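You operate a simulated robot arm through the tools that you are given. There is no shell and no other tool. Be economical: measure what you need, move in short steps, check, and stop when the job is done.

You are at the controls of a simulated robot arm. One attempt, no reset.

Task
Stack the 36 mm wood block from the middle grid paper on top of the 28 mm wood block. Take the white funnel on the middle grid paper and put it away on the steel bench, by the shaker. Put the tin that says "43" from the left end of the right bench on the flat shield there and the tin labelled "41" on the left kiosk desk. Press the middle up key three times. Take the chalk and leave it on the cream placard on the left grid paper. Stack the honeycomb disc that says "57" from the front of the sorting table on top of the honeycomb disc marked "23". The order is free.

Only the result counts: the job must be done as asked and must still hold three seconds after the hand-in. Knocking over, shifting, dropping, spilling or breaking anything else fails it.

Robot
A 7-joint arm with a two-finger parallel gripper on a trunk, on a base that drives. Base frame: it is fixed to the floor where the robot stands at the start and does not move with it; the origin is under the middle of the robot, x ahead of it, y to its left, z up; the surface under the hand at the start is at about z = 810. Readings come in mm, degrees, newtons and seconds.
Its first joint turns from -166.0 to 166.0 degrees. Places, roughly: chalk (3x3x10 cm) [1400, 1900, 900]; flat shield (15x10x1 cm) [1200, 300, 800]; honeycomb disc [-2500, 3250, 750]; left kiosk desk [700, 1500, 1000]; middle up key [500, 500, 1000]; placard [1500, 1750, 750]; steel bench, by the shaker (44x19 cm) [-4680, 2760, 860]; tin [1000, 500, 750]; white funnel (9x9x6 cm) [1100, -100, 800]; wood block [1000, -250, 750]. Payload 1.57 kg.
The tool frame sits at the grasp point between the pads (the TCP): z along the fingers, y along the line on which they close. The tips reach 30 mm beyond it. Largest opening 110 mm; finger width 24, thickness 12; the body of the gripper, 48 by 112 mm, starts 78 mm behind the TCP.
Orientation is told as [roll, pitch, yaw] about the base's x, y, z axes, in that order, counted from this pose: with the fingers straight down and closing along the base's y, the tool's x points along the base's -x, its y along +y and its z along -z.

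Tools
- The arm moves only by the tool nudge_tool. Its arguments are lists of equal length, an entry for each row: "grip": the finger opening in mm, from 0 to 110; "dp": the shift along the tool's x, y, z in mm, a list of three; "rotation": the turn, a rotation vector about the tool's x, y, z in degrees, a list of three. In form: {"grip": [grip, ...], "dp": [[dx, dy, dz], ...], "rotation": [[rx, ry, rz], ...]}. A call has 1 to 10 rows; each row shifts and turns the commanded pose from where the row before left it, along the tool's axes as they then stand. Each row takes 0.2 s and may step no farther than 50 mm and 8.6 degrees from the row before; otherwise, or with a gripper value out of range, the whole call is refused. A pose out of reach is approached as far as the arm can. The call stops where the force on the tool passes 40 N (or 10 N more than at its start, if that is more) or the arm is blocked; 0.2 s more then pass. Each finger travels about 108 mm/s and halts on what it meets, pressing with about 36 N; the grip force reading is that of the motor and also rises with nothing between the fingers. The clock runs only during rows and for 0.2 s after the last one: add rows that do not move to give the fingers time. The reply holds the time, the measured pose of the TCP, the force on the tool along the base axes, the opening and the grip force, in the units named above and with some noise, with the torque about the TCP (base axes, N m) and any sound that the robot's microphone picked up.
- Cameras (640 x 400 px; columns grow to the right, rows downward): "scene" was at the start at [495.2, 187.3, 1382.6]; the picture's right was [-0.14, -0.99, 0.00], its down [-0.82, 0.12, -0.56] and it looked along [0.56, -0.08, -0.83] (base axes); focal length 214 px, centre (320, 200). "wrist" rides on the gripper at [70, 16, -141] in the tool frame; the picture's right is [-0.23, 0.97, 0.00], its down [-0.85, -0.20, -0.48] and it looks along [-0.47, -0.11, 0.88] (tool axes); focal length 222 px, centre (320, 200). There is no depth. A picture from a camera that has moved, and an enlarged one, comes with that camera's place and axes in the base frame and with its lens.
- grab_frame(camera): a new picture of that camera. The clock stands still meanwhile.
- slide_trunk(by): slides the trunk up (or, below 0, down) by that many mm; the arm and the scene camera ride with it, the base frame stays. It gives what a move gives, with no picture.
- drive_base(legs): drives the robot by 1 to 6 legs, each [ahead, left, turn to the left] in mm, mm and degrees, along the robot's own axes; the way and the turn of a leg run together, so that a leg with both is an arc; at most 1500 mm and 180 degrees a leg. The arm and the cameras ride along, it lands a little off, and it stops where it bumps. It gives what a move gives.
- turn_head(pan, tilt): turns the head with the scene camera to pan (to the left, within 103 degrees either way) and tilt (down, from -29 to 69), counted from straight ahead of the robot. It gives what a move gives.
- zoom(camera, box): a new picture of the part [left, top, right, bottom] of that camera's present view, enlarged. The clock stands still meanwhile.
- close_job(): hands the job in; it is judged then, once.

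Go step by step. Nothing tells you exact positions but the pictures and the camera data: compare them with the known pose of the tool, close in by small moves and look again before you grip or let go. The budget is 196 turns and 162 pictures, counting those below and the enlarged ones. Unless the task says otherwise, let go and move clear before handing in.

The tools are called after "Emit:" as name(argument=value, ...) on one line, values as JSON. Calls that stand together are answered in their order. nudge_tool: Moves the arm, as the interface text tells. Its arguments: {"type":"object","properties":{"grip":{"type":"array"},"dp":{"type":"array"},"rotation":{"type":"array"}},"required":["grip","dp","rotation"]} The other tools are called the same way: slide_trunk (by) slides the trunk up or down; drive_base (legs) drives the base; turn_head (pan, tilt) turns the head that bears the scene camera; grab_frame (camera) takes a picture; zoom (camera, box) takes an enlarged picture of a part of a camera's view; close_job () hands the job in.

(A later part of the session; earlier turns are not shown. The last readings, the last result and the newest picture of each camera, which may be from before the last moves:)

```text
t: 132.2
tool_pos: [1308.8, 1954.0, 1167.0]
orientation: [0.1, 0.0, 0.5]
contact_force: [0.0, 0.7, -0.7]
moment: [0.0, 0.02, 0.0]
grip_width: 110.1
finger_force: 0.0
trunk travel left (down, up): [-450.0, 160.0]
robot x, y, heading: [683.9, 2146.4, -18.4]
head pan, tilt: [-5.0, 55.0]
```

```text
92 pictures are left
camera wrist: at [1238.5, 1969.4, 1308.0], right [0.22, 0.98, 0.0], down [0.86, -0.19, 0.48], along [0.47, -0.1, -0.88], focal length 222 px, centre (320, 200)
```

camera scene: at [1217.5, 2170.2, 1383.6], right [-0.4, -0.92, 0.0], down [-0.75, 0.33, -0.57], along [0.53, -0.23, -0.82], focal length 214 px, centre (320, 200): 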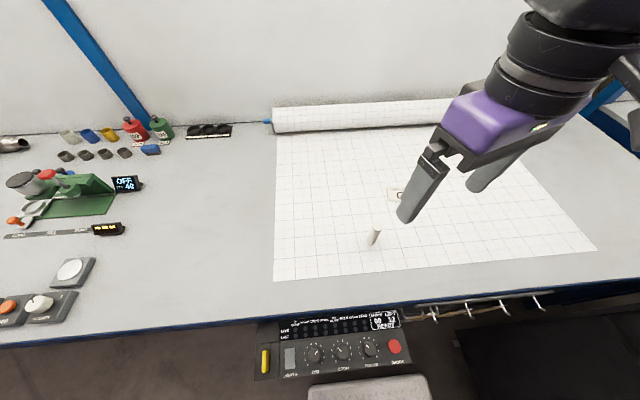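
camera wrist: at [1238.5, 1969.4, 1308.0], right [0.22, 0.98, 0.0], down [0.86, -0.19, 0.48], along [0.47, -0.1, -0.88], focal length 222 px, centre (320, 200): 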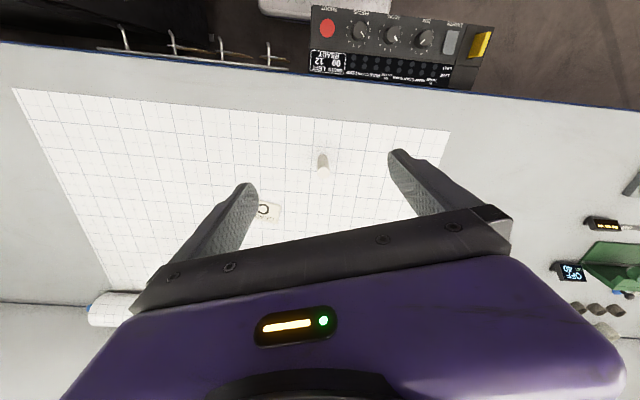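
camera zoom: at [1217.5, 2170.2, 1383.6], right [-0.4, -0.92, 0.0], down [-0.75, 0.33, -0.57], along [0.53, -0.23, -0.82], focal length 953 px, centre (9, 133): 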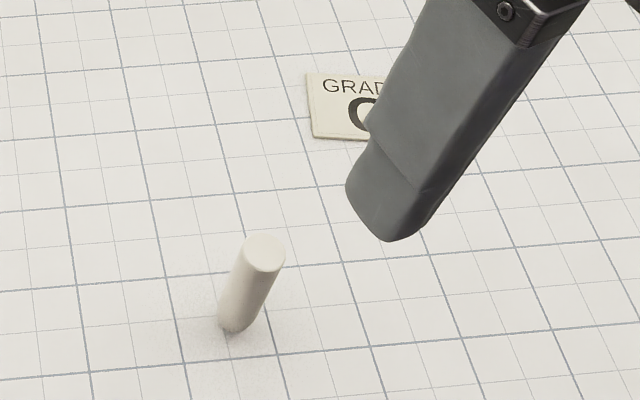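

Chalk at (1391, 1938), standing, top at ~908. I go above it.

Emit:
nudge_tool(grip=[80, 80, 80, 80, 80, 80], dp=[[-16.4, -3.2, 40], [-16.4, -3.2, 40], [-16.4, -3.2, 40], [-16.4, -3.2, 40], [-16.4, -3.2, 37], [0, 0, 0]], rotation=[[0, 0, 0], [0, 0, 0], [0, 0, 0], [0, 0, 0], [0, 0, 0], [0, 0, 0]])

Emit:
grab_frame(camera="wrist")

Emit:
zoom(camera="scene", box=[320, 130, 480, 260])

```text
t: 133.6
tool_pos: [1391.7, 1939.0, 970.4]
orientation: [0.0, 0.0, 0.4]
contact_force: [0.0, 0.2, -0.3]
moment: [-0.02, 0.01, 0.0]
grip_width: 80.1
finger_force: 0.1
trunk travel left (down, up): [-450.0, 160.0]
robot x, y, heading: [685.3, 2149.6, -18.6]
head pan, tilt: [-5.0, 55.0]
```

```text
91 pictures are left
camera wrist: at [1321.5, 1955.3, 1111.3], right [0.22, 0.98, 0.0], down [0.86, -0.19, 0.48], along [0.47, -0.1, -0.88], focal length 222 px, centre (320, 200)
```

wrist: 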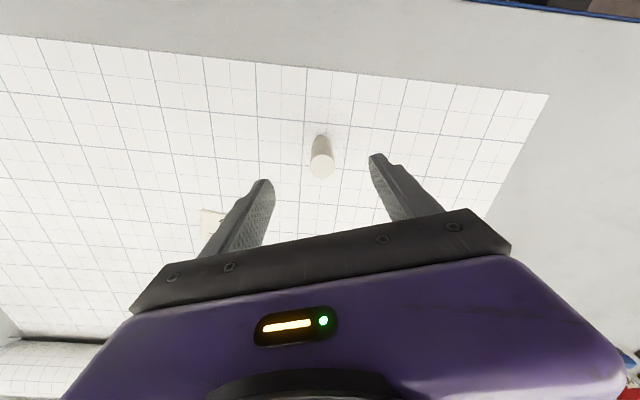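

```text
3.08 times, centred on (400, 195) of scene
camera zoom: at [1217.4, 2170.2, 1383.6], right [-0.4, -0.92, 0.0], down [-0.75, 0.33, -0.57], along [0.53, -0.23, -0.82], focal length 660 px, centre (74, 215)
```

zoom: 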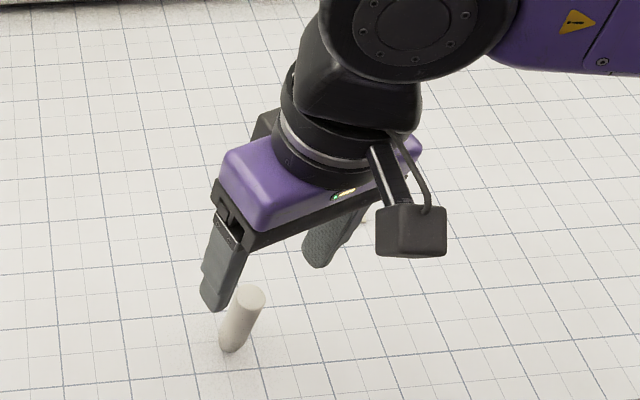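

Aligned. Descend and grip the chalk, then lift.

Emit:
nudge_tool(grip=[80, 80, 80, 80], dp=[[-1, 1, 30], [0, 0, 30], [0, 0, 25], [0, 0, 13]], rotation=[[0, 0, 0], [0, 0, 0], [0, 0, 0], [0, 0, 0]])

Emit:
grab_frame(camera="wrist")

```text
t: 134.6
tool_pos: [1391.0, 1939.2, 871.7]
orientation: [0.1, -0.1, 0.5]
contact_force: [-0.5, 0.4, -0.3]
moment: [0.05, -0.01, -0.02]
grip_width: 79.7
finger_force: 0.0
trunk travel left (down, up): [-450.0, 160.0]
robot x, y, heading: [687.5, 2147.6, -18.5]
head pan, tilt: [-5.0, 55.0]
```

```text
89 pictures are left
camera wrist: at [1320.1, 1955.2, 1013.2], right [0.22, 0.98, 0.0], down [0.86, -0.19, 0.48], along [0.47, -0.1, -0.88], focal length 222 px, centre (320, 200)
```

wrist: 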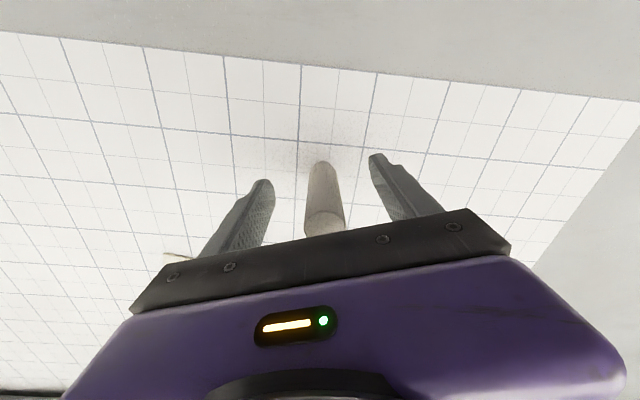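

Emit:
nudge_tool(grip=[45, 25, 0, 0, 0, 0, 0], dp=[[0, 0, 0], [0, 0, 0], [0, 0, 0], [0, 0, 0], [0, 0, -20], [0, 0, -40], [0, 0, -10]], rotation=[[0, 0, 0], [0, 0, 0], [0, 0, 0], [0, 0, 0], [0, 0, 0], [0, 0, 0], [0, 0, 0]])

Emit:
grab_frame(camera="wrist")

Emit:
grab_frame(camera="scene")

```text
t: 136.2
tool_pos: [1391.7, 1941.3, 942.5]
orientation: [0.2, 0.0, 0.4]
contact_force: [0.1, -0.7, -0.9]
moment: [-0.01, 0.0, 0.02]
grip_width: 23.9
finger_force: 35.7
trunk travel left (down, up): [-450.0, 160.0]
robot x, y, heading: [683.6, 2145.7, -18.5]
head pan, tilt: [-5.0, 55.0]
```

```text
88 pictures are left
camera wrist: at [1321.3, 1956.1, 1084.3], right [0.22, 0.98, 0.0], down [0.86, -0.19, 0.48], along [0.47, -0.1, -0.88], focal length 222 px, centre (320, 200)
```

wrist: 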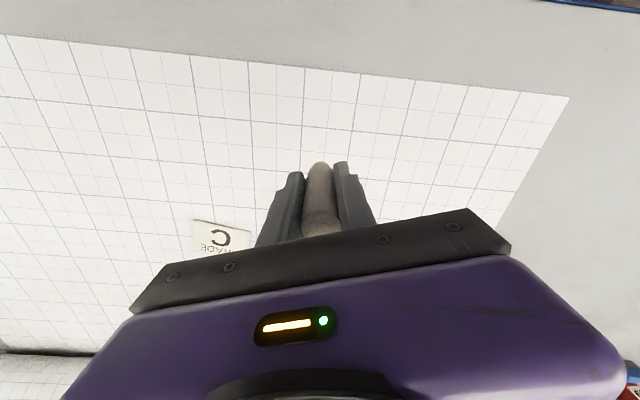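

```text
87 pictures are left
camera scene: at [1217.5, 2170.2, 1383.5], right [-0.4, -0.92, 0.0], down [-0.75, 0.33, -0.57], along [0.53, -0.23, -0.82], focal length 214 px, centre (320, 200)
```

scene: 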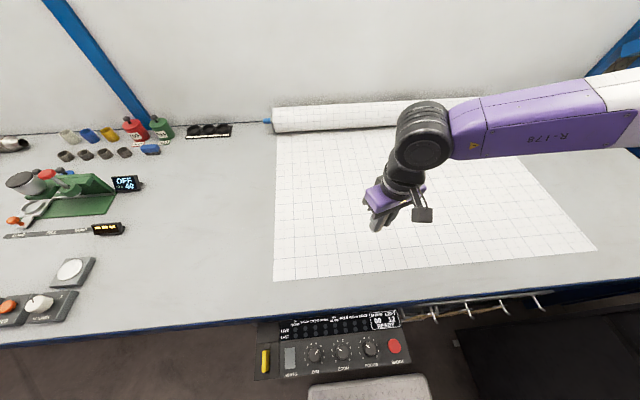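

Chalk held (24 mm). The placard's centre is about (1505, 1755); I move close and look again.

Emit:
nudge_tool(grip=[0, 0, 0, 0, 0], dp=[[-10, -39, -10], [-10, -39, -10], [-10, -39, -10], [-10, -39, -10], [0, 0, 0]], rotation=[[0, 0, 0], [0, 0, 0], [0, 0, 0], [0, 0, 0], [0, 0, 0]])

Emit:
grab_frame(camera="wrist")

Emit:
zoom(camera="scene", box=[340, 130, 480, 250])

```text
t: 137.4
tool_pos: [1432.5, 1784.7, 983.6]
orientation: [0.1, 0.0, 0.4]
contact_force: [-0.5, 0.3, -0.5]
moment: [-0.02, -0.02, -0.04]
grip_width: 23.8
finger_force: 36.2
trunk travel left (down, up): [-450.0, 160.0]
robot x, y, heading: [683.7, 2148.1, -18.6]
head pan, tilt: [-5.0, 55.0]
```

```text
86 pictures are left
camera wrist: at [1361.9, 1800.9, 1124.0], right [0.22, 0.98, 0.0], down [0.86, -0.19, 0.48], along [0.47, -0.1, -0.88], focal length 222 px, centre (320, 200)
```

wrist: 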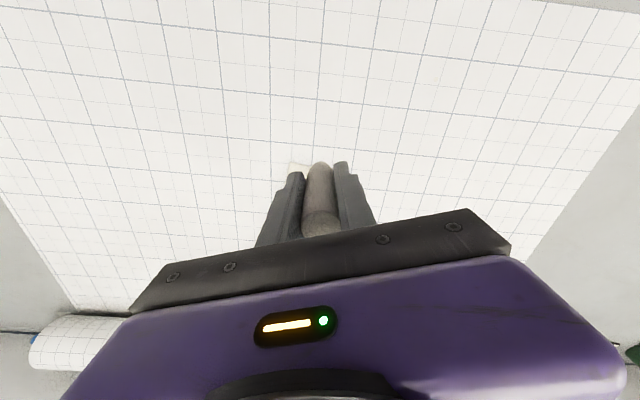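

```text
3.33 times, centred on (410, 190) of scene
camera zoom: at [1217.4, 2170.1, 1383.6], right [-0.4, -0.92, 0.0], down [-0.75, 0.33, -0.57], along [0.53, -0.23, -0.82], focal length 715 px, centre (20, 233)
```

zoom: 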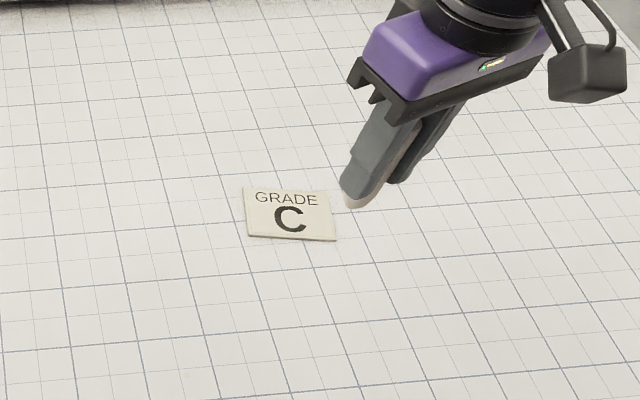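

Centre refined to (1502, 1758). Moving the chalk above it and lowering.

Emit:
nudge_tool(grip=[0, 0, 0, 0, 0], dp=[[-35, -13, 10], [-34.5, -14, 20], [0, 0, 25], [0, 0, 24], [0, 0, 0]], rotation=[[0, 0, 0], [0, 0, 0], [0, 0, 0], [0, 0, 0], [0, 0, 0]])

Emit:
zoom(camera="scene", box=[350, 150, 450, 240])

Emit:
zoom(camera="wrist", box=[220, 110, 420, 235])

```text
t: 138.6
tool_pos: [1501.5, 1756.2, 903.7]
orientation: [0.2, 0.0, 0.5]
contact_force: [0.0, 0.0, -0.4]
moment: [-0.01, -0.01, 0.03]
grip_width: 23.7
finger_force: 35.7
trunk travel left (down, up): [-450.0, 160.0]
robot x, y, heading: [684.7, 2144.4, -18.4]
head pan, tilt: [-5.0, 55.0]
```

```text
4.44 times, centred on (400, 195) of scene
camera zoom: at [1217.4, 2170.2, 1383.6], right [-0.4, -0.92, 0.0], down [-0.75, 0.33, -0.57], along [0.53, -0.23, -0.82], focal length 953 px, centre (-36, 222)
```

zoom: 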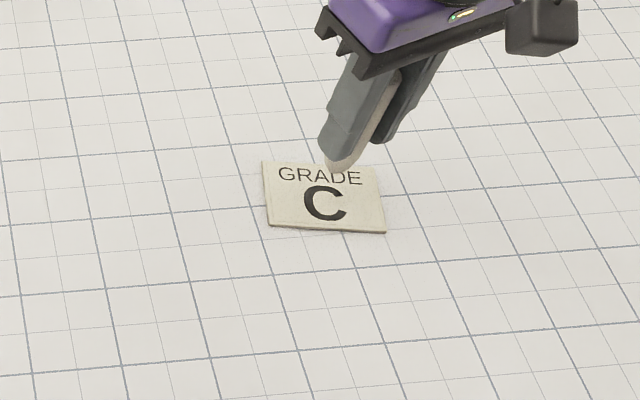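

```text
3.20 times, centred on (320, 172) of wrist
camera zoom: at [1432.2, 1771.9, 1043.4], right [0.22, 0.98, 0.0], down [0.86, -0.19, 0.48], along [0.47, -0.1, -0.88], focal length 711 px, centre (320, 288)
```

zoom: 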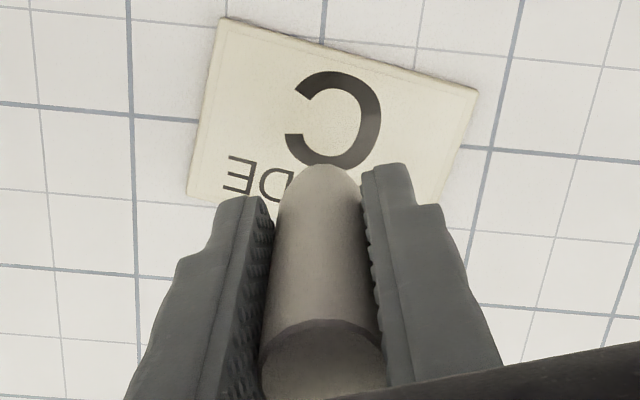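

It will land near the card's middle. Lowering the last 30 mm.

Emit:
nudge_tool(grip=[0, 0, 0, 0, 0, 0, 0], dp=[[0, 0, 15], [0, 0, 8], [0, 0, 2], [0, 0, 1], [0, 0, 1], [0, 0, 1], [0, 0, 0]], rotation=[[0, 0, 0], [0, 0, 0], [0, 0, 0], [0, 0, 0], [0, 0, 0], [0, 0, 0], [0, 0, 0]])

Emit:
zoom(camera="scene", box=[350, 150, 450, 240])

```text
t: 140.2
tool_pos: [1503.3, 1757.6, 876.0]
orientation: [-0.1, -0.2, 0.4]
contact_force: [-2.5, 0.9, 21.1]
moment: [0.22, 0.08, 0.05]
grip_width: 24.0
finger_force: 35.9
trunk travel left (down, up): [-450.0, 160.0]
robot x, y, heading: [686.6, 2148.3, -18.3]
head pan, tilt: [-5.0, 55.0]
```

```text
4.44 times, centred on (400, 195) of scene
camera zoom: at [1216.7, 2170.5, 1384.1], right [-0.4, -0.92, 0.0], down [-0.75, 0.33, -0.57], along [0.53, -0.23, -0.82], focal length 953 px, centre (-36, 222)
```

zoom: 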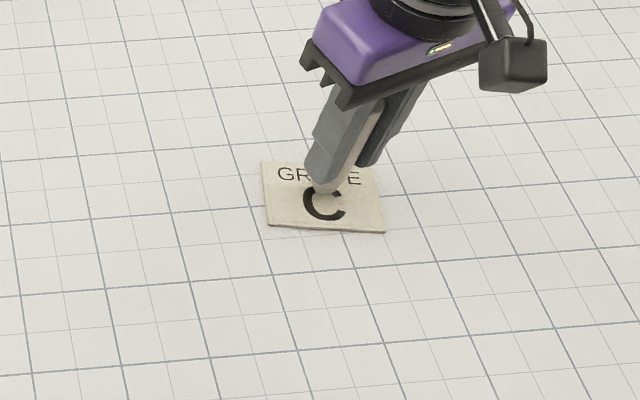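

Contact made. I ease off, open and rise.

Emit:
nudge_tool(grip=[0, 30, 45, 70, 70, 70, 70], dp=[[0, 0, -1.2], [0, 0, 0], [0, 0, 0], [0, 0, 0], [0, 0, 0], [0, 0, -30], [0, 0, -45]], rotation=[[0, 0, 0], [0, 0, 0], [0, 0, 0], [0, 0, 0], [0, 0, 0], [0, 0, 0], [0, 0, 0]])

Emit:
nudge_tool(grip=[70, 70, 70, 70, 70, 70], dp=[[0, 0, -45], [20, 0, -45], [40, 15, -25], [40, 15, -25], [40, 15, 0], [40, 15, 0]], rotation=[[0, 0, 0], [0, 0, 0], [0, 0, 0], [0, 0, 0], [0, 0, 0], [0, 0, 0]])

Emit:
grab_frame(camera="scene")

```text
t: 141.8
tool_pos: [1501.6, 1756.8, 948.9]
orientation: [0.1, 0.0, 0.5]
contact_force: [0.4, -0.1, 0.3]
moment: [0.01, 0.03, -0.01]
grip_width: 70.2
finger_force: 0.2
trunk travel left (down, up): [-450.0, 160.0]
robot x, y, heading: [684.2, 2146.6, -18.5]
head pan, tilt: [-5.0, 55.0]
```

```text
t: 143.2
tool_pos: [1321.1, 1816.4, 1092.2]
orientation: [0.0, 0.1, 0.4]
contact_force: [0.5, -0.5, -0.1]
moment: [0.0, -0.01, 0.0]
grip_width: 70.2
finger_force: 0.0
trunk travel left (down, up): [-450.0, 160.0]
robot x, y, heading: [686.0, 2144.4, -18.5]
head pan, tilt: [-5.0, 55.0]
```

```text
81 pictures are left
camera scene: at [1217.8, 2170.3, 1383.5], right [-0.4, -0.92, 0.0], down [-0.75, 0.33, -0.57], along [0.53, -0.23, -0.82], focal length 214 px, centre (320, 200)
```

scene: 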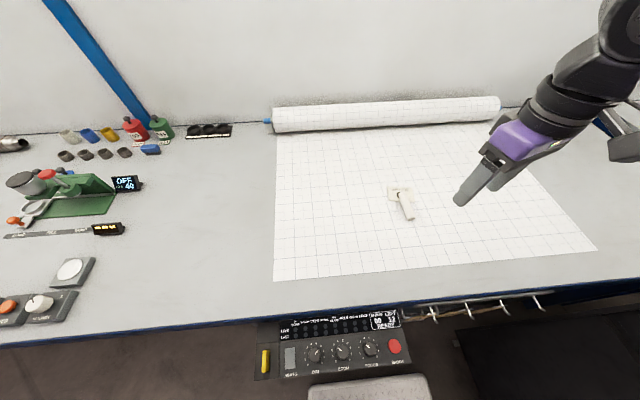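

The chalk tipped over after release. I take a closer look.

Emit:
zoom(camera="scene", box=[360, 165, 440, 235])

Emit:
zoom(camera="wrist", box=[160, 100, 480, 300])

```text
5.71 times, centred on (400, 200) of scene
camera zoom: at [1217.8, 2170.3, 1383.5], right [-0.4, -0.92, 0.0], down [-0.75, 0.33, -0.57], along [0.53, -0.23, -0.82], focal length 1226 px, centre (-137, 200)
```

zoom: 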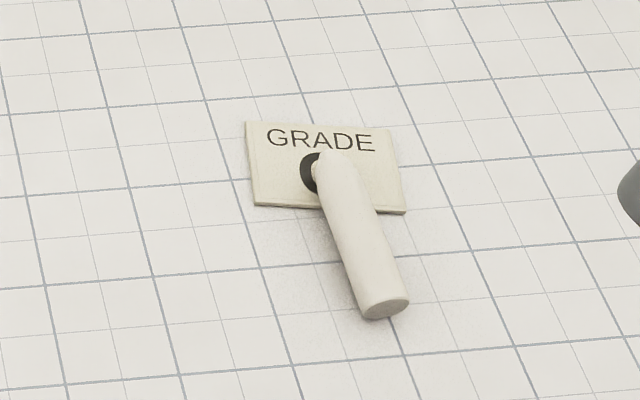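

```text
2.00 times, centred on (320, 200) of wrist
camera zoom: at [1251.8, 1832.7, 1234.1], right [0.22, 0.98, 0.0], down [0.86, -0.19, 0.48], along [0.47, -0.1, -0.88], focal length 444 px, centre (320, 200)
```

zoom: 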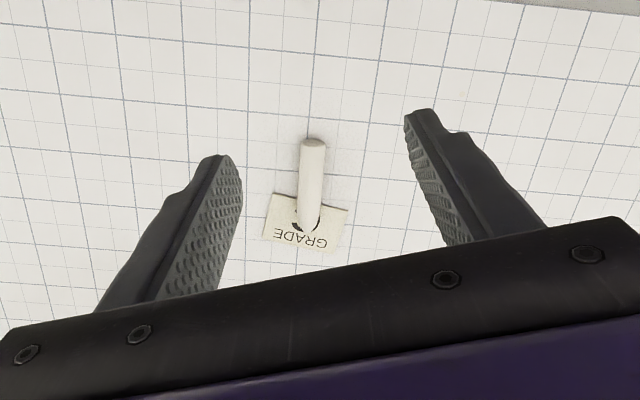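

The chalk has a rounded end and lies from (1407, 1790) to (1504, 1762), half on the card. I'll regrip it near its middle and lay it centred along the card. First I go above it with yaw -16.

Emit:
nudge_tool(grip=[60, 60, 60, 60, 60, 60, 60, 60], dp=[[0, 0, 0], [0, 0, 0], [-26, -0.6, 38.4], [-26, -0.6, 38.4], [-26, -0.6, 38.4], [-26, -0.6, 38.4], [-26, -0.6, 38.4], [0, 0, 0]], rotation=[[0, 0, 8], [0, 0, 8], [0, 0, 0], [0, 0, 0], [0, 0, 0], [0, 0, 0], [0, 0, 0], [0, 0, 0]])

Emit:
zoom(camera="wrist", box=[200, 80, 440, 240])

Emit:
zoom(camera="scene", box=[360, 165, 440, 235])

```text
t: 145.0
tool_pos: [1447.0, 1775.7, 899.3]
orientation: [0.0, 0.0, -15.5]
contact_force: [-0.4, 0.1, -0.1]
moment: [-0.02, 0.01, -0.01]
grip_width: 60.1
finger_force: 0.1
trunk travel left (down, up): [-450.0, 160.0]
robot x, y, heading: [682.8, 2144.7, -18.3]
head pan, tilt: [-5.0, 55.0]
```

```text
2.50 times, centred on (320, 160) of wrist
camera zoom: at [1383.2, 1810.8, 1040.3], right [0.48, 0.88, 0.0], down [0.77, -0.42, 0.48], along [0.42, -0.23, -0.88], focal length 555 px, centre (320, 300)
```

zoom: 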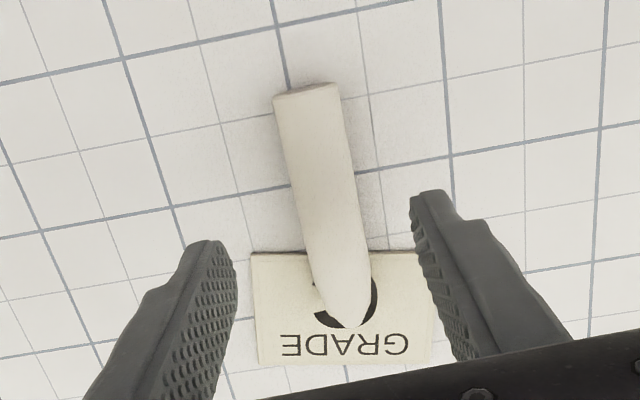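

```text
5.71 times, centred on (400, 200) of scene
camera zoom: at [1217.4, 2170.2, 1383.6], right [-0.4, -0.92, 0.0], down [-0.75, 0.33, -0.57], along [0.53, -0.23, -0.82], focal length 1226 px, centre (-137, 200)
```

zoom: 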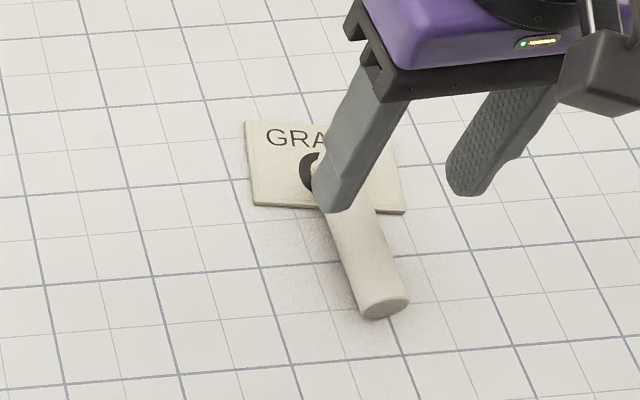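

Aligned within 2 mm; axis at -19°. Trim the yaw, descend and grip.

Emit:
nudge_tool(grip=[60, 60, 60, 60], dp=[[0, 2, 20], [0, 0, 20], [0, 0, 12], [0, 0, 4]], rotation=[[0, 0, 3.5], [0, 0, 0], [0, 0, 0], [0, 0, 0]])

Emit:
nudge_tool(grip=[40, 0, 0, 0, 0, 0], dp=[[0, 0, 0], [0, 0, 0], [0, 0, 0], [0, 0, -15], [0, 0, -15], [0, 0, 0]], rotation=[[0, 0, 0], [0, 0, 0], [0, 0, 0], [0, 0, 0], [0, 0, 0], [0, 0, 0]])

Emit:
zoom(camera="wrist", box=[200, 80, 440, 240])

Emit:
zoom(camera="scene", box=[360, 165, 440, 235])

```text
t: 146.0
tool_pos: [1444.9, 1780.3, 842.9]
orientation: [0.1, 0.0, -19.1]
contact_force: [-0.1, 0.3, -0.3]
moment: [0.03, -0.01, 0.01]
grip_width: 60.0
finger_force: 0.0
trunk travel left (down, up): [-450.0, 160.0]
robot x, y, heading: [687.2, 2150.6, -18.4]
head pan, tilt: [-5.0, 55.0]
```

```text
t: 147.4
tool_pos: [1446.9, 1780.3, 873.5]
orientation: [0.1, 0.1, -19.2]
contact_force: [-0.3, -0.5, -0.6]
moment: [0.01, -0.02, -0.06]
grip_width: 23.4
finger_force: 35.9
trunk travel left (down, up): [-450.0, 160.0]
robot x, y, heading: [685.2, 2145.9, -18.4]
head pan, tilt: [-5.0, 55.0]
```

```text
2.50 times, centred on (320, 160) of wrist
camera zoom: at [1386.8, 1818.1, 1015.5], right [0.53, 0.85, 0.0], down [0.74, -0.47, 0.48], along [0.41, -0.25, -0.88], focal length 555 px, centre (320, 300)
```

zoom: 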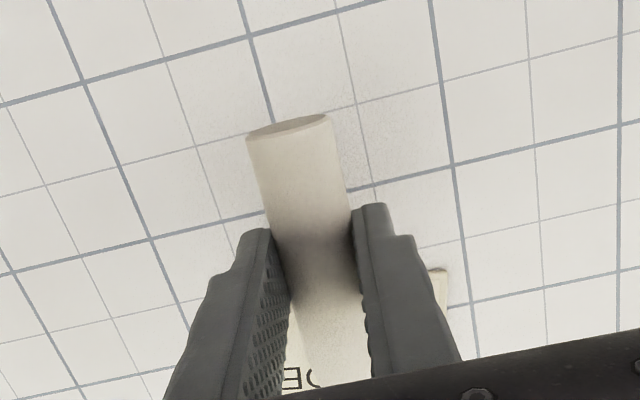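

```text
5.71 times, centred on (400, 200) of scene
camera zoom: at [1217.5, 2170.2, 1383.6], right [-0.4, -0.92, 0.0], down [-0.75, 0.33, -0.57], along [0.53, -0.23, -0.82], focal length 1226 px, centre (-137, 200)
```

zoom: 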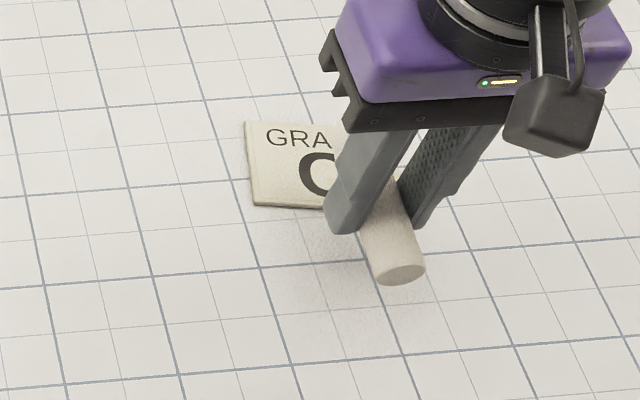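

Chalk regripped. I raise it and turn it to lie along the card's long side.

Emit:
nudge_tool(grip=[0, 0, 0, 0, 0, 0, 0, 0, 0, 0], dp=[[0, 0, -45], [0, 0, 0], [0, 0, 0], [0, 0, 0], [0, 0, 0], [0, 0, 0], [0, 0, 0], [0, 0, 0], [0, 0, 0], [0, 0, 0]], rotation=[[0, 0, 8], [0, 0, 8.1], [0, 0, 8.1], [0, 0, 8.1], [0, 0, 8.1], [0, 0, 8.1], [0, 0, 8.1], [0, 0, 8.1], [0, 0, 8.1], [0, 0, 8.1]])

Emit:
nudge_tool(grip=[0, 0, 0, 0], dp=[[0, 0, 0], [0, 0, 0], [12, 45, 0], [0, 13, 0]], rotation=[[0, 0, 8.1], [0, 0, 8.1], [0, 0, 0], [0, 0, 0]])

Emit:
zoom(camera="wrist", box=[200, 80, 440, 240])

Emit:
zoom(camera="scene", box=[360, 165, 440, 235])

```text
t: 149.6
tool_pos: [1446.7, 1779.8, 918.2]
orientation: [0.0, 0.2, -100.1]
contact_force: [0.7, -0.8, -0.6]
moment: [-0.01, -0.01, 0.03]
grip_width: 23.6
finger_force: 36.1
trunk travel left (down, up): [-450.0, 160.0]
robot x, y, heading: [684.2, 2145.2, -18.4]
head pan, tilt: [-5.0, 55.0]
```

```text
t: 150.6
tool_pos: [1505.5, 1764.2, 918.5]
orientation: [0.0, 0.1, -116.2]
contact_force: [0.6, -0.4, -1.2]
moment: [0.04, -0.03, 0.0]
grip_width: 23.4
finger_force: 35.3
trunk travel left (down, up): [-450.0, 160.0]
robot x, y, heading: [684.3, 2144.0, -18.4]
head pan, tilt: [-5.0, 55.0]
```

```text
2.50 times, centred on (320, 160) of wrist
camera zoom: at [1550.5, 1820.7, 1059.7], right [0.77, -0.63, 0.0], down [-0.56, -0.68, 0.48], along [-0.3, -0.37, -0.88], focal length 555 px, centre (320, 300)
```

zoom: 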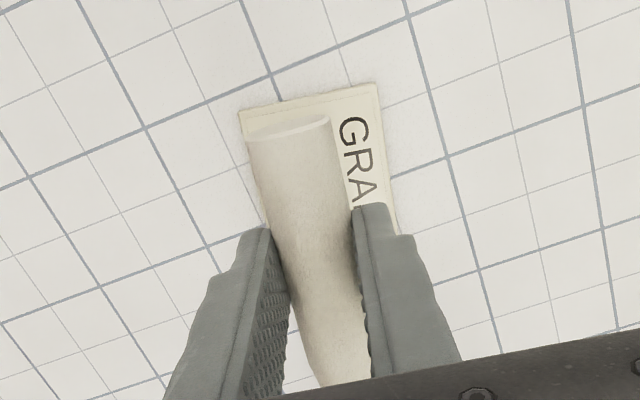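

```text
5.71 times, centred on (400, 200) of scene
camera zoom: at [1217.3, 2170.1, 1383.7], right [-0.4, -0.92, 0.0], down [-0.75, 0.33, -0.57], along [0.53, -0.23, -0.82], focal length 1226 px, centre (-137, 200)
```

zoom: 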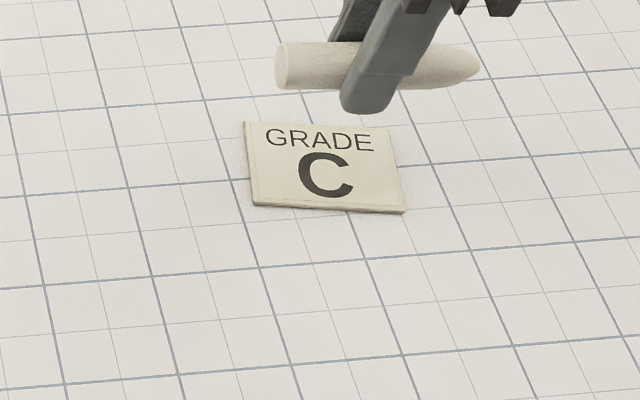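

Parallel and centred over the card. Lowering until contact.

Emit:
nudge_tool(grip=[0, 0, 0, 0, 0, 0, 0], dp=[[0, 0, 30], [0, 0, 25], [0, 0, 10], [0, 0, 3], [0, 0, 2], [0, 0, 1], [0, 0, 0]], rotation=[[0, 0, 0], [0, 0, 0], [0, 0, 0], [0, 0, 0], [0, 0, 0], [0, 0, 0], [0, 0, 0]])

Emit:
zoom(camera="scene", box=[360, 165, 440, 235])

```text
t: 152.2
tool_pos: [1503.8, 1765.1, 848.5]
orientation: [-0.1, 0.1, -116.3]
contact_force: [0.2, -0.1, -1.0]
moment: [0.0, 0.0, 0.02]
grip_width: 23.5
finger_force: 36.0
trunk travel left (down, up): [-450.0, 160.0]
robot x, y, heading: [687.2, 2145.1, -18.7]
head pan, tilt: [-5.0, 55.0]
```

```text
5.71 times, centred on (400, 200) of scene
camera zoom: at [1217.4, 2170.2, 1383.6], right [-0.4, -0.92, 0.0], down [-0.75, 0.33, -0.57], along [0.53, -0.23, -0.82], focal length 1226 px, centre (-137, 200)
```

zoom: 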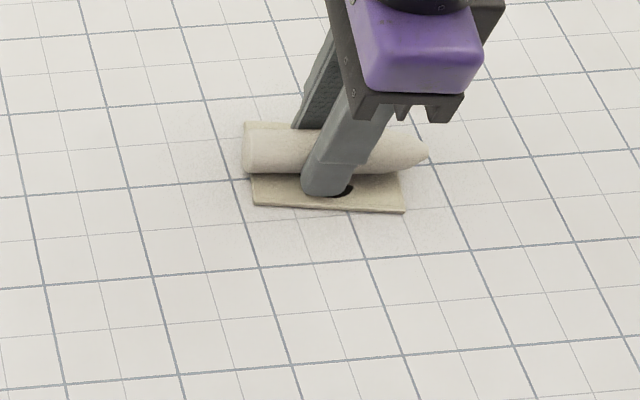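

Emit:
nudge_tool(grip=[0, 0, 0, 0, 0, 0, 0], dp=[[5, -2, 0], [0, 0, 1], [0, 0, 1], [0, 0, 1], [0, 0, 0.7], [0, 0, 0.7], [0, 0, 0]], rotation=[[0, 0, 0], [0, 0, 0], [0, 0, 0], [0, 0, 0], [0, 0, 0], [0, 0, 0], [0, 0, 0]])

```text
t: 153.8
tool_pos: [1504.5, 1770.9, 845.6]
orientation: [0.0, 0.2, -116.2]
contact_force: [2.0, -2.4, 31.1]
moment: [0.56, -0.31, -0.01]
grip_width: 23.4
finger_force: 35.6
trunk travel left (down, up): [-450.0, 160.0]
robot x, y, heading: [684.1, 2143.1, -18.8]
head pan, tilt: [-5.0, 55.0]
```

Contact. Ease off, open slowly, rise.

Emit:
nudge_tool(grip=[0, 0, 28, 36, 50, 60, 60, 60, 60], dp=[[0, 0, -1.5], [0, 0, 0], [0, 0, 0], [0, 0, 0], [0, 0, 0], [0, 0, 0], [0, 0, -25], [0, 0, -45], [0, 0, -45]], rotation=[[0, 0, 0], [0, 0, 0], [0, 0, 0], [0, 0, 0], [0, 0, 0], [0, 0, 0], [0, 0, 0], [0, 0, 0], [0, 0, 0]])

Emit:
zoom(camera="scene", box=[360, 165, 440, 235])

Emit:
zoom(camera="wrist", box=[200, 80, 440, 240])

```text
t: 155.8
tool_pos: [1504.3, 1771.7, 958.1]
orientation: [-0.1, -0.1, -116.0]
contact_force: [0.0, -0.1, -0.5]
moment: [0.0, 0.02, -0.01]
grip_width: 59.8
finger_force: 0.1
trunk travel left (down, up): [-450.0, 160.0]
robot x, y, heading: [682.8, 2147.3, -18.2]
head pan, tilt: [-5.0, 55.0]
```

```text
5.71 times, centred on (400, 200) of scene
camera zoom: at [1217.7, 2170.1, 1383.4], right [-0.4, -0.92, 0.0], down [-0.75, 0.33, -0.57], along [0.53, -0.23, -0.82], focal length 1226 px, centre (-137, 200)
```

zoom: 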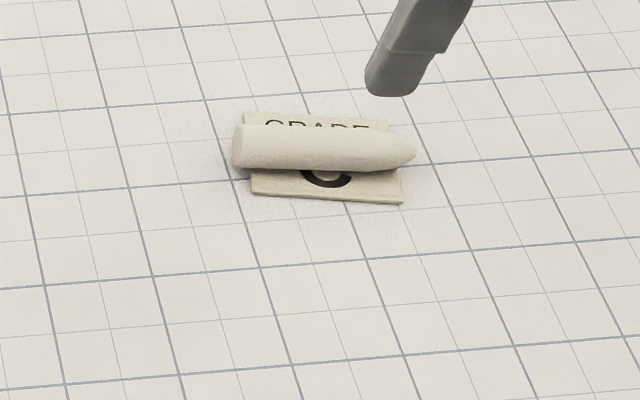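

```text
2.50 times, centred on (320, 160) of wrist
camera zoom: at [1549.7, 1826.9, 1099.5], right [0.77, -0.63, 0.0], down [-0.56, -0.68, 0.48], along [-0.3, -0.37, -0.88], focal length 555 px, centre (320, 300)
```

zoom: 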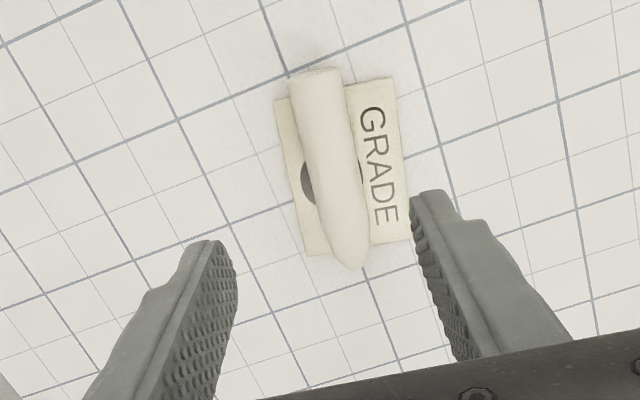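

The chalk now lies centred on the placard. I retract, straighten the hand and check the chalk has stayed put.

Emit:
nudge_tool(grip=[60, 60, 60, 60, 60, 60, 60, 60, 60, 60], dp=[[0, 0, -45], [9.3, -32.4, -27], [9.3, -32.4, -27], [9.3, -32.4, -27], [9.3, -32.4, -27], [9.3, -32.4, -22], [9.3, -32.4, -22], [9.3, -32.4, 0], [0, 0, 0], [0, 0, 0]], rotation=[[0, 0, 0], [0, 0, 0], [0, 0, 0], [0, 0, 0], [0, 0, 0], [0, 0, 0], [0, 0, 0], [0, 0, 0], [0, 0, -8.1], [0, 0, -8.1]])

Emit:
nudge_tool(grip=[0, 0, 0, 0, 0, 0, 0, 0, 0, 0], dp=[[0, 0, 0], [0, 0, 0], [0, 0, 0], [0, 0, 0], [0, 0, 0], [0, 0, 0], [0, 0, 0], [0, 0, 0], [0, 0, 0], [0, 0, 0]], rotation=[[0, 0, -8.1], [0, 0, -8.1], [0, 0, -8.1], [0, 0, -8.1], [0, 0, -8.1], [0, 0, -8.1], [0, 0, -8.1], [0, 0, -8.1], [0, 0, -8.1], [0, 0, -8.1]])

Emit:
zoom(camera="scene", box=[360, 165, 440, 235])

```text
t: 158.0
tool_pos: [1330.0, 1930.4, 1155.3]
orientation: [0.0, 0.0, -99.8]
contact_force: [0.3, 0.8, 0.1]
moment: [0.02, -0.01, -0.01]
grip_width: 60.1
finger_force: 0.2
trunk travel left (down, up): [-450.0, 160.0]
robot x, y, heading: [687.0, 2147.9, -18.2]
head pan, tilt: [-5.0, 55.0]
```

```text
t: 160.2
tool_pos: [1329.7, 1929.3, 1154.5]
orientation: [0.0, 0.0, -18.8]
contact_force: [0.0, 0.3, 0.0]
moment: [0.02, -0.02, 0.0]
grip_width: 0.1
finger_force: 21.0
trunk travel left (down, up): [-450.0, 160.0]
robot x, y, heading: [682.9, 2148.7, -18.2]
head pan, tilt: [-5.0, 55.0]
```

```text
5.71 times, centred on (400, 200) of scene
camera zoom: at [1217.4, 2170.2, 1383.6], right [-0.4, -0.92, 0.0], down [-0.75, 0.33, -0.57], along [0.53, -0.23, -0.82], focal length 1226 px, centre (-137, 200)
```

zoom: 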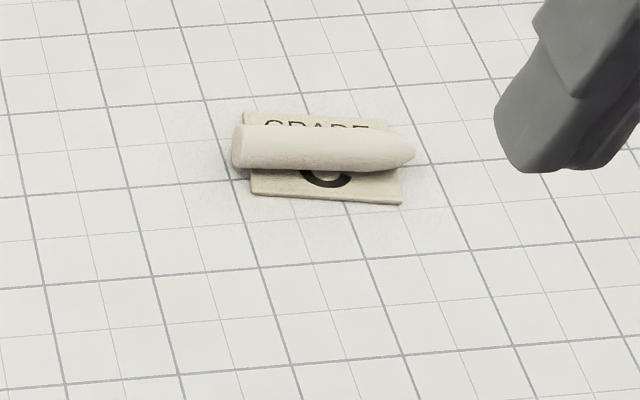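

Stable. Back out the way I came: reverse, turn to -108°, and drive forward through the corridor to beside the middle kiosk.

Emit:
drive_base(legs=[[-567, -73, 0], [0, 0, -89.7], [450, 0, 0], [450, 0, 0]])

```text
t: 171.8
tool_pos: [-309.9, 737.6, 1156.1]
orientation: [0.1, 0.0, -106.6]
contact_force: [-0.1, 0.6, -0.5]
moment: [0.02, 0.02, 0.0]
grip_width: 0.1
finger_force: 20.7
trunk travel left (down, up): [-450.0, 160.0]
robot x, y, heading: [-120.3, 1390.4, -106.0]
head pan, tilt: [-5.0, 55.0]
```

Emit:
drive_base(legs=[[0, 0, -1.3], [500, 15, 0], [424, 25, 0]])

Emit:
turn_head(pan=103, tilt=45)

Emit:
grab_frame(camera="scene")

```text
t: 177.3
tool_pos: [-548.8, -165.0, 1157.5]
orientation: [0.1, -0.1, -107.1]
contact_force: [0.6, -0.1, 0.8]
moment: [0.04, 0.0, 0.01]
grip_width: 0.0
finger_force: 20.9
trunk travel left (down, up): [-450.0, 160.0]
robot x, y, heading: [-349.4, 486.4, -106.7]
head pan, tilt: [-5.0, 55.0]
```

```text
t: 179.2
tool_pos: [-547.7, -164.9, 1156.3]
orientation: [0.1, 0.0, -107.1]
contact_force: [0.3, -0.6, 0.8]
moment: [0.0, 0.0, 0.02]
grip_width: 0.0
finger_force: 21.8
trunk travel left (down, up): [-450.0, 160.0]
robot x, y, heading: [-352.1, 487.3, -106.8]
head pan, tilt: [103.0, 45.0]
```

```text
68 pictures are left
camera scene: at [-203.9, 13.0, 1397.0], right [-0.06, -1.0, 0.0], down [-0.71, 0.04, -0.71], along [0.71, -0.04, -0.71], focal length 214 px, centre (320, 200)
```

scene: 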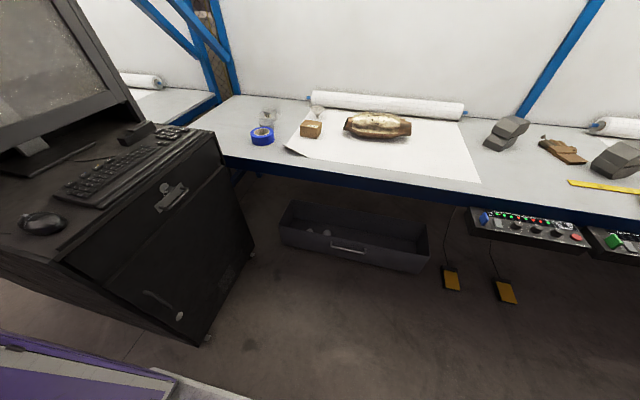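

The up key's position from the first views is (521, 547, 996). I'll press it from in front of the bench, so I drive out of the corridor and turn to heading ~30°.

Emit:
drive_base(legs=[[480, 0, 0], [200, 380, 0], [0, 0, 137]])

```text
t: 189.9
tool_pos: [418.9, 49.4, 1156.1]
orientation: [0.1, 0.0, 28.6]
contact_force: [0.2, 0.8, -1.1]
moment: [-0.03, 0.0, -0.01]
grip_width: 0.0
finger_force: 21.1
trunk travel left (down, up): [-450.0, 160.0]
robot x, y, heading: [-175.7, -281.1, 29.2]
head pan, tilt: [103.0, 45.0]
```

Emit:
drive_base(legs=[[187, 68, 0]])

Emit:
turn_head(pan=20, tilt=55)

Emit:
grab_frame(camera="scene")

```text
t: 191.5
tool_pos: [543.6, 199.3, 1156.4]
orientation: [0.2, 0.1, 28.9]
contact_force: [-0.9, 0.4, -0.2]
moment: [-0.02, 0.01, 0.01]
grip_width: 0.0
finger_force: 20.8
trunk travel left (down, up): [-450.0, 160.0]
robot x, y, heading: [-50.4, -129.8, 29.2]
head pan, tilt: [103.0, 45.0]
```

```text
t: 193.1
tool_pos: [544.3, 201.1, 1156.9]
orientation: [0.2, 0.0, 29.0]
contact_force: [0.0, 0.4, -0.9]
moment: [0.04, 0.0, -0.02]
grip_width: 0.1
finger_force: 21.5
trunk travel left (down, up): [-450.0, 160.0]
robot x, y, heading: [-46.2, -128.6, 29.3]
head pan, tilt: [20.0, 55.0]
```

```text
67 pictures are left
camera scene: at [269.4, 305.4, 1383.6], right [0.76, -0.65, 0.0], down [-0.53, -0.62, -0.57], along [0.37, 0.44, -0.82], focal length 214 px, centre (320, 200)
```

scene: 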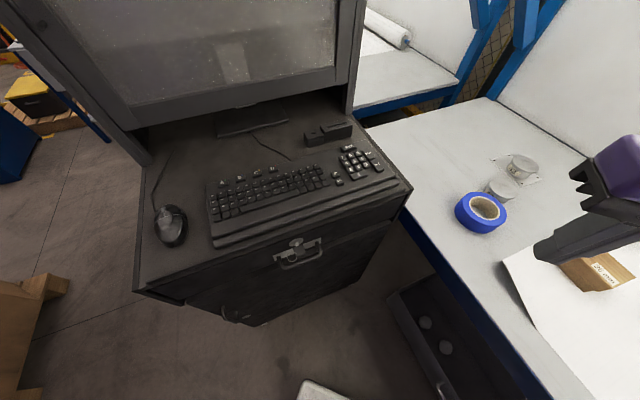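

Good view of the keyboard. Enlarging the keypad.

Emit:
zoom(camera="scene", box=[300, 140, 400, 205])

```text
6.15 times, centred on (350, 172) of scene
camera zoom: at [269.4, 305.4, 1383.6], right [0.76, -0.65, 0.0], down [-0.53, -0.62, -0.57], along [0.37, 0.44, -0.82], focal length 1320 px, centre (135, 369)
```

zoom: 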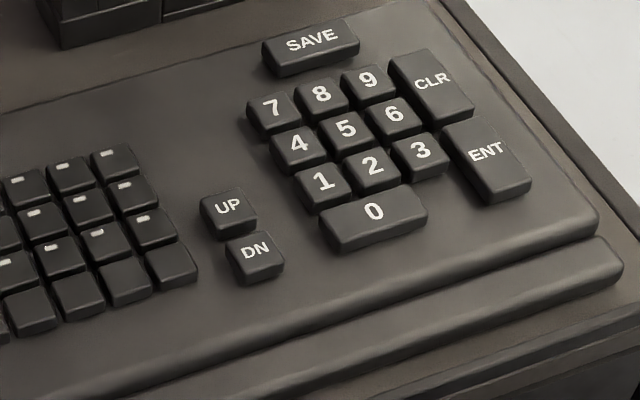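

UP is at (523, 546.5, ~996), confirmed from a second direction; DN is 23 mm nearer. I'll press with one fingertip: fingers opened to 60 mm, closing line along UP–DN. Moving above.

Emit:
nudge_tool(grip=[60, 60, 60, 60, 60, 60], dp=[[0, 0, 0], [0, 0, 0], [0, 0, 0], [0, 0, 0], [0, 0, 0], [0, 0, 0]], rotation=[[0, 0, 7.7], [0, 0, 7.7], [0, 0, 7.7], [0, 0, 7.7], [0, 0, 7.7], [0, 0, 7.5]])

Emit:
nudge_tool(grip=[60, 60, 60, 60, 60, 60, 60, 60], dp=[[17.3, 41.1, 12.9], [17.3, 41.1, 12.9], [17.3, 41.1, 12.9], [17.3, 41.1, 12.9], [17.3, 41.1, 12.9], [17.3, 41.1, 12.9], [17.3, 41.1, 12.9], [0, 0, 0]], rotation=[[0, 0, 0], [0, 0, 0], [0, 0, 0], [0, 0, 0], [0, 0, 0], [0, 0, 0], [0, 0, 0], [0, 0, 0]])

Emit:
grab_frame(camera="wrist")

Emit:
zoom(camera="scene", box=[280, 90, 420, 205])

```text
t: 194.5
tool_pos: [545.3, 199.1, 1155.4]
orientation: [0.1, 0.1, -17.3]
contact_force: [0.2, 0.2, 0.5]
moment: [0.01, 0.01, 0.01]
grip_width: 60.1
finger_force: 0.1
trunk travel left (down, up): [-450.0, 160.0]
robot x, y, heading: [-49.5, -130.3, 29.3]
head pan, tilt: [20.0, 55.0]
```

```text
t: 196.3
tool_pos: [510.8, 512.3, 1065.4]
orientation: [0.0, 0.0, -17.0]
contact_force: [0.6, 0.6, -0.7]
moment: [0.02, -0.03, 0.03]
grip_width: 60.1
finger_force: 0.0
trunk travel left (down, up): [-450.0, 160.0]
robot x, y, heading: [-50.4, -132.1, 29.1]
head pan, tilt: [20.0, 55.0]
```

```text
65 pictures are left
camera wrist: at [450.1, 548.5, 1206.8], right [0.5, 0.86, 0.0], down [0.76, -0.44, 0.48], along [0.41, -0.24, -0.88], focal length 222 px, centre (320, 200)
```

wrist: 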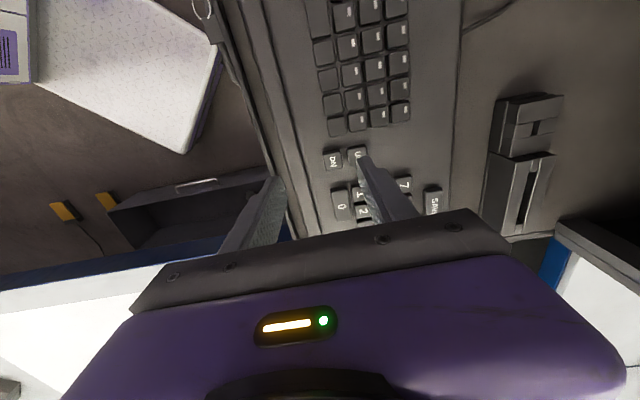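

```text
3.48 times, centred on (350, 148) of scene
camera zoom: at [269.3, 305.5, 1383.6], right [0.76, -0.65, 0.0], down [-0.53, -0.62, -0.57], along [0.37, 0.44, -0.82], focal length 746 px, centre (216, 383)
```

zoom: 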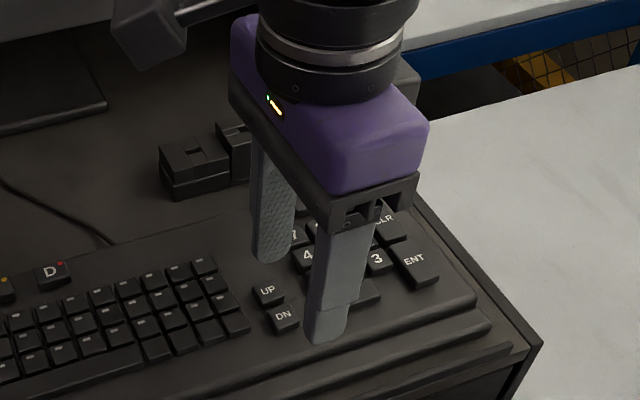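

Fingertip is over UP by calculation. I lower to ~8 mm above and verify.

Emit:
nudge_tool(grip=[60, 60, 60], dp=[[-2, 1, 20], [0, 0, 11], [0, 0, 0]], rotation=[[0, 0, 0], [0, 0, 0], [0, 0, 0]])

Emit:
zoom(camera="scene", box=[300, 130, 400, 205])

Emit:
zoom(camera="wrist", box=[260, 100, 460, 225])

```text
t: 197.1
tool_pos: [515.4, 512.9, 1034.8]
orientation: [0.0, 0.0, -17.1]
contact_force: [-0.1, 0.2, 0.6]
moment: [0.01, -0.05, -0.01]
grip_width: 60.0
finger_force: 0.1
trunk travel left (down, up): [-450.0, 160.0]
robot x, y, heading: [-51.2, -129.5, 29.0]
head pan, tilt: [20.0, 55.0]
```

```text
5.33 times, centred on (350, 168) of scene
camera zoom: at [269.4, 305.4, 1383.6], right [0.76, -0.65, 0.0], down [-0.53, -0.62, -0.57], along [0.37, 0.43, -0.82], focal length 1144 px, centre (160, 373)
```

zoom: 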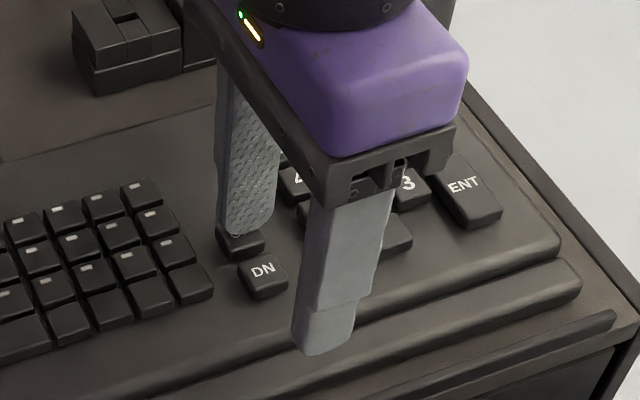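

```text
3.20 times, centred on (360, 162) of wrist
camera zoom: at [453.8, 549.3, 1175.9], right [0.5, 0.86, 0.0], down [0.76, -0.44, 0.48], along [0.41, -0.24, -0.88], focal length 711 px, centre (192, 320)
```

zoom: 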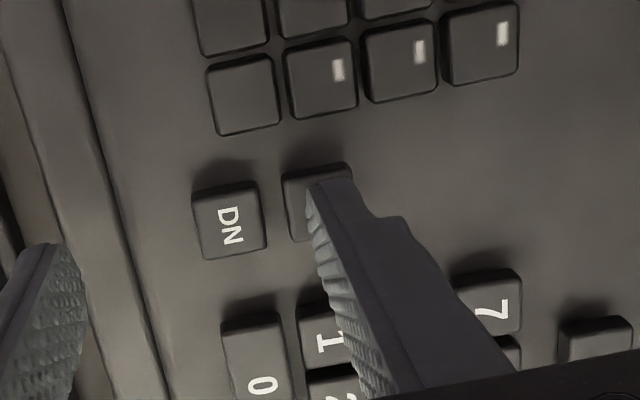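

Over UP and clear of DN. First press: lower gently and watch the force and sound.

Emit:
nudge_tool(grip=[60, 60, 60, 60, 60, 60], dp=[[2, -1.5, 4], [0, 0, 2], [0, 0, 1], [0, 0, 1], [0, 0, 1], [0, 0, 1]], rotation=[[0, 0, 0], [0, 0, 0], [0, 0, 0], [0, 0, 0], [0, 0, 0], [0, 0, 0]])

```text
t: 198.5
tool_pos: [513.9, 511.9, 1027.2]
orientation: [0.3, 0.0, -17.1]
contact_force: [1.4, -0.1, 14.0]
moment: [0.46, -0.19, 0.01]
grip_width: 60.4
finger_force: 0.3
trunk travel left (down, up): [-450.0, 160.0]
robot x, y, heading: [-49.2, -129.9, 29.4]
head pan, tilt: [20.0, 55.0]
heard: click
```

A click is heard and the torque puts the contact on UP: press one. I release and press again.

Emit:
nudge_tool(grip=[60, 60, 60, 60], dp=[[0, 0, -4], [0, 0, -4], [0, 0, 0], [0, 0, 0]], rotation=[[0, 0, 0], [0, 0, 0], [0, 0, 0], [0, 0, 0]])

Emit:
nudge_tool(grip=[60, 60, 60, 60, 60], dp=[[0, 0, 4], [0, 0, 2], [0, 0, 1], [0, 0, 1], [0, 0, 0]], rotation=[[0, 0, 0], [0, 0, 0], [0, 0, 0], [0, 0, 0], [0, 0, 0]])

```text
t: 199.5
tool_pos: [512.7, 511.3, 1032.1]
orientation: [-0.1, 0.0, -17.1]
contact_force: [0.5, -0.6, -0.4]
moment: [0.0, -0.01, -0.01]
grip_width: 59.9
finger_force: 0.1
trunk travel left (down, up): [-450.0, 160.0]
robot x, y, heading: [-48.1, -129.4, 29.5]
head pan, tilt: [20.0, 55.0]
```

```text
t: 200.7
tool_pos: [513.9, 511.9, 1026.5]
orientation: [0.2, 0.0, -17.1]
contact_force: [-1.4, -0.2, 16.3]
moment: [0.48, -0.1, 0.05]
grip_width: 59.3
finger_force: 0.0
trunk travel left (down, up): [-450.0, 160.0]
robot x, y, heading: [-49.9, -130.5, 29.3]
head pan, tilt: [20.0, 55.0]
heard: click
```

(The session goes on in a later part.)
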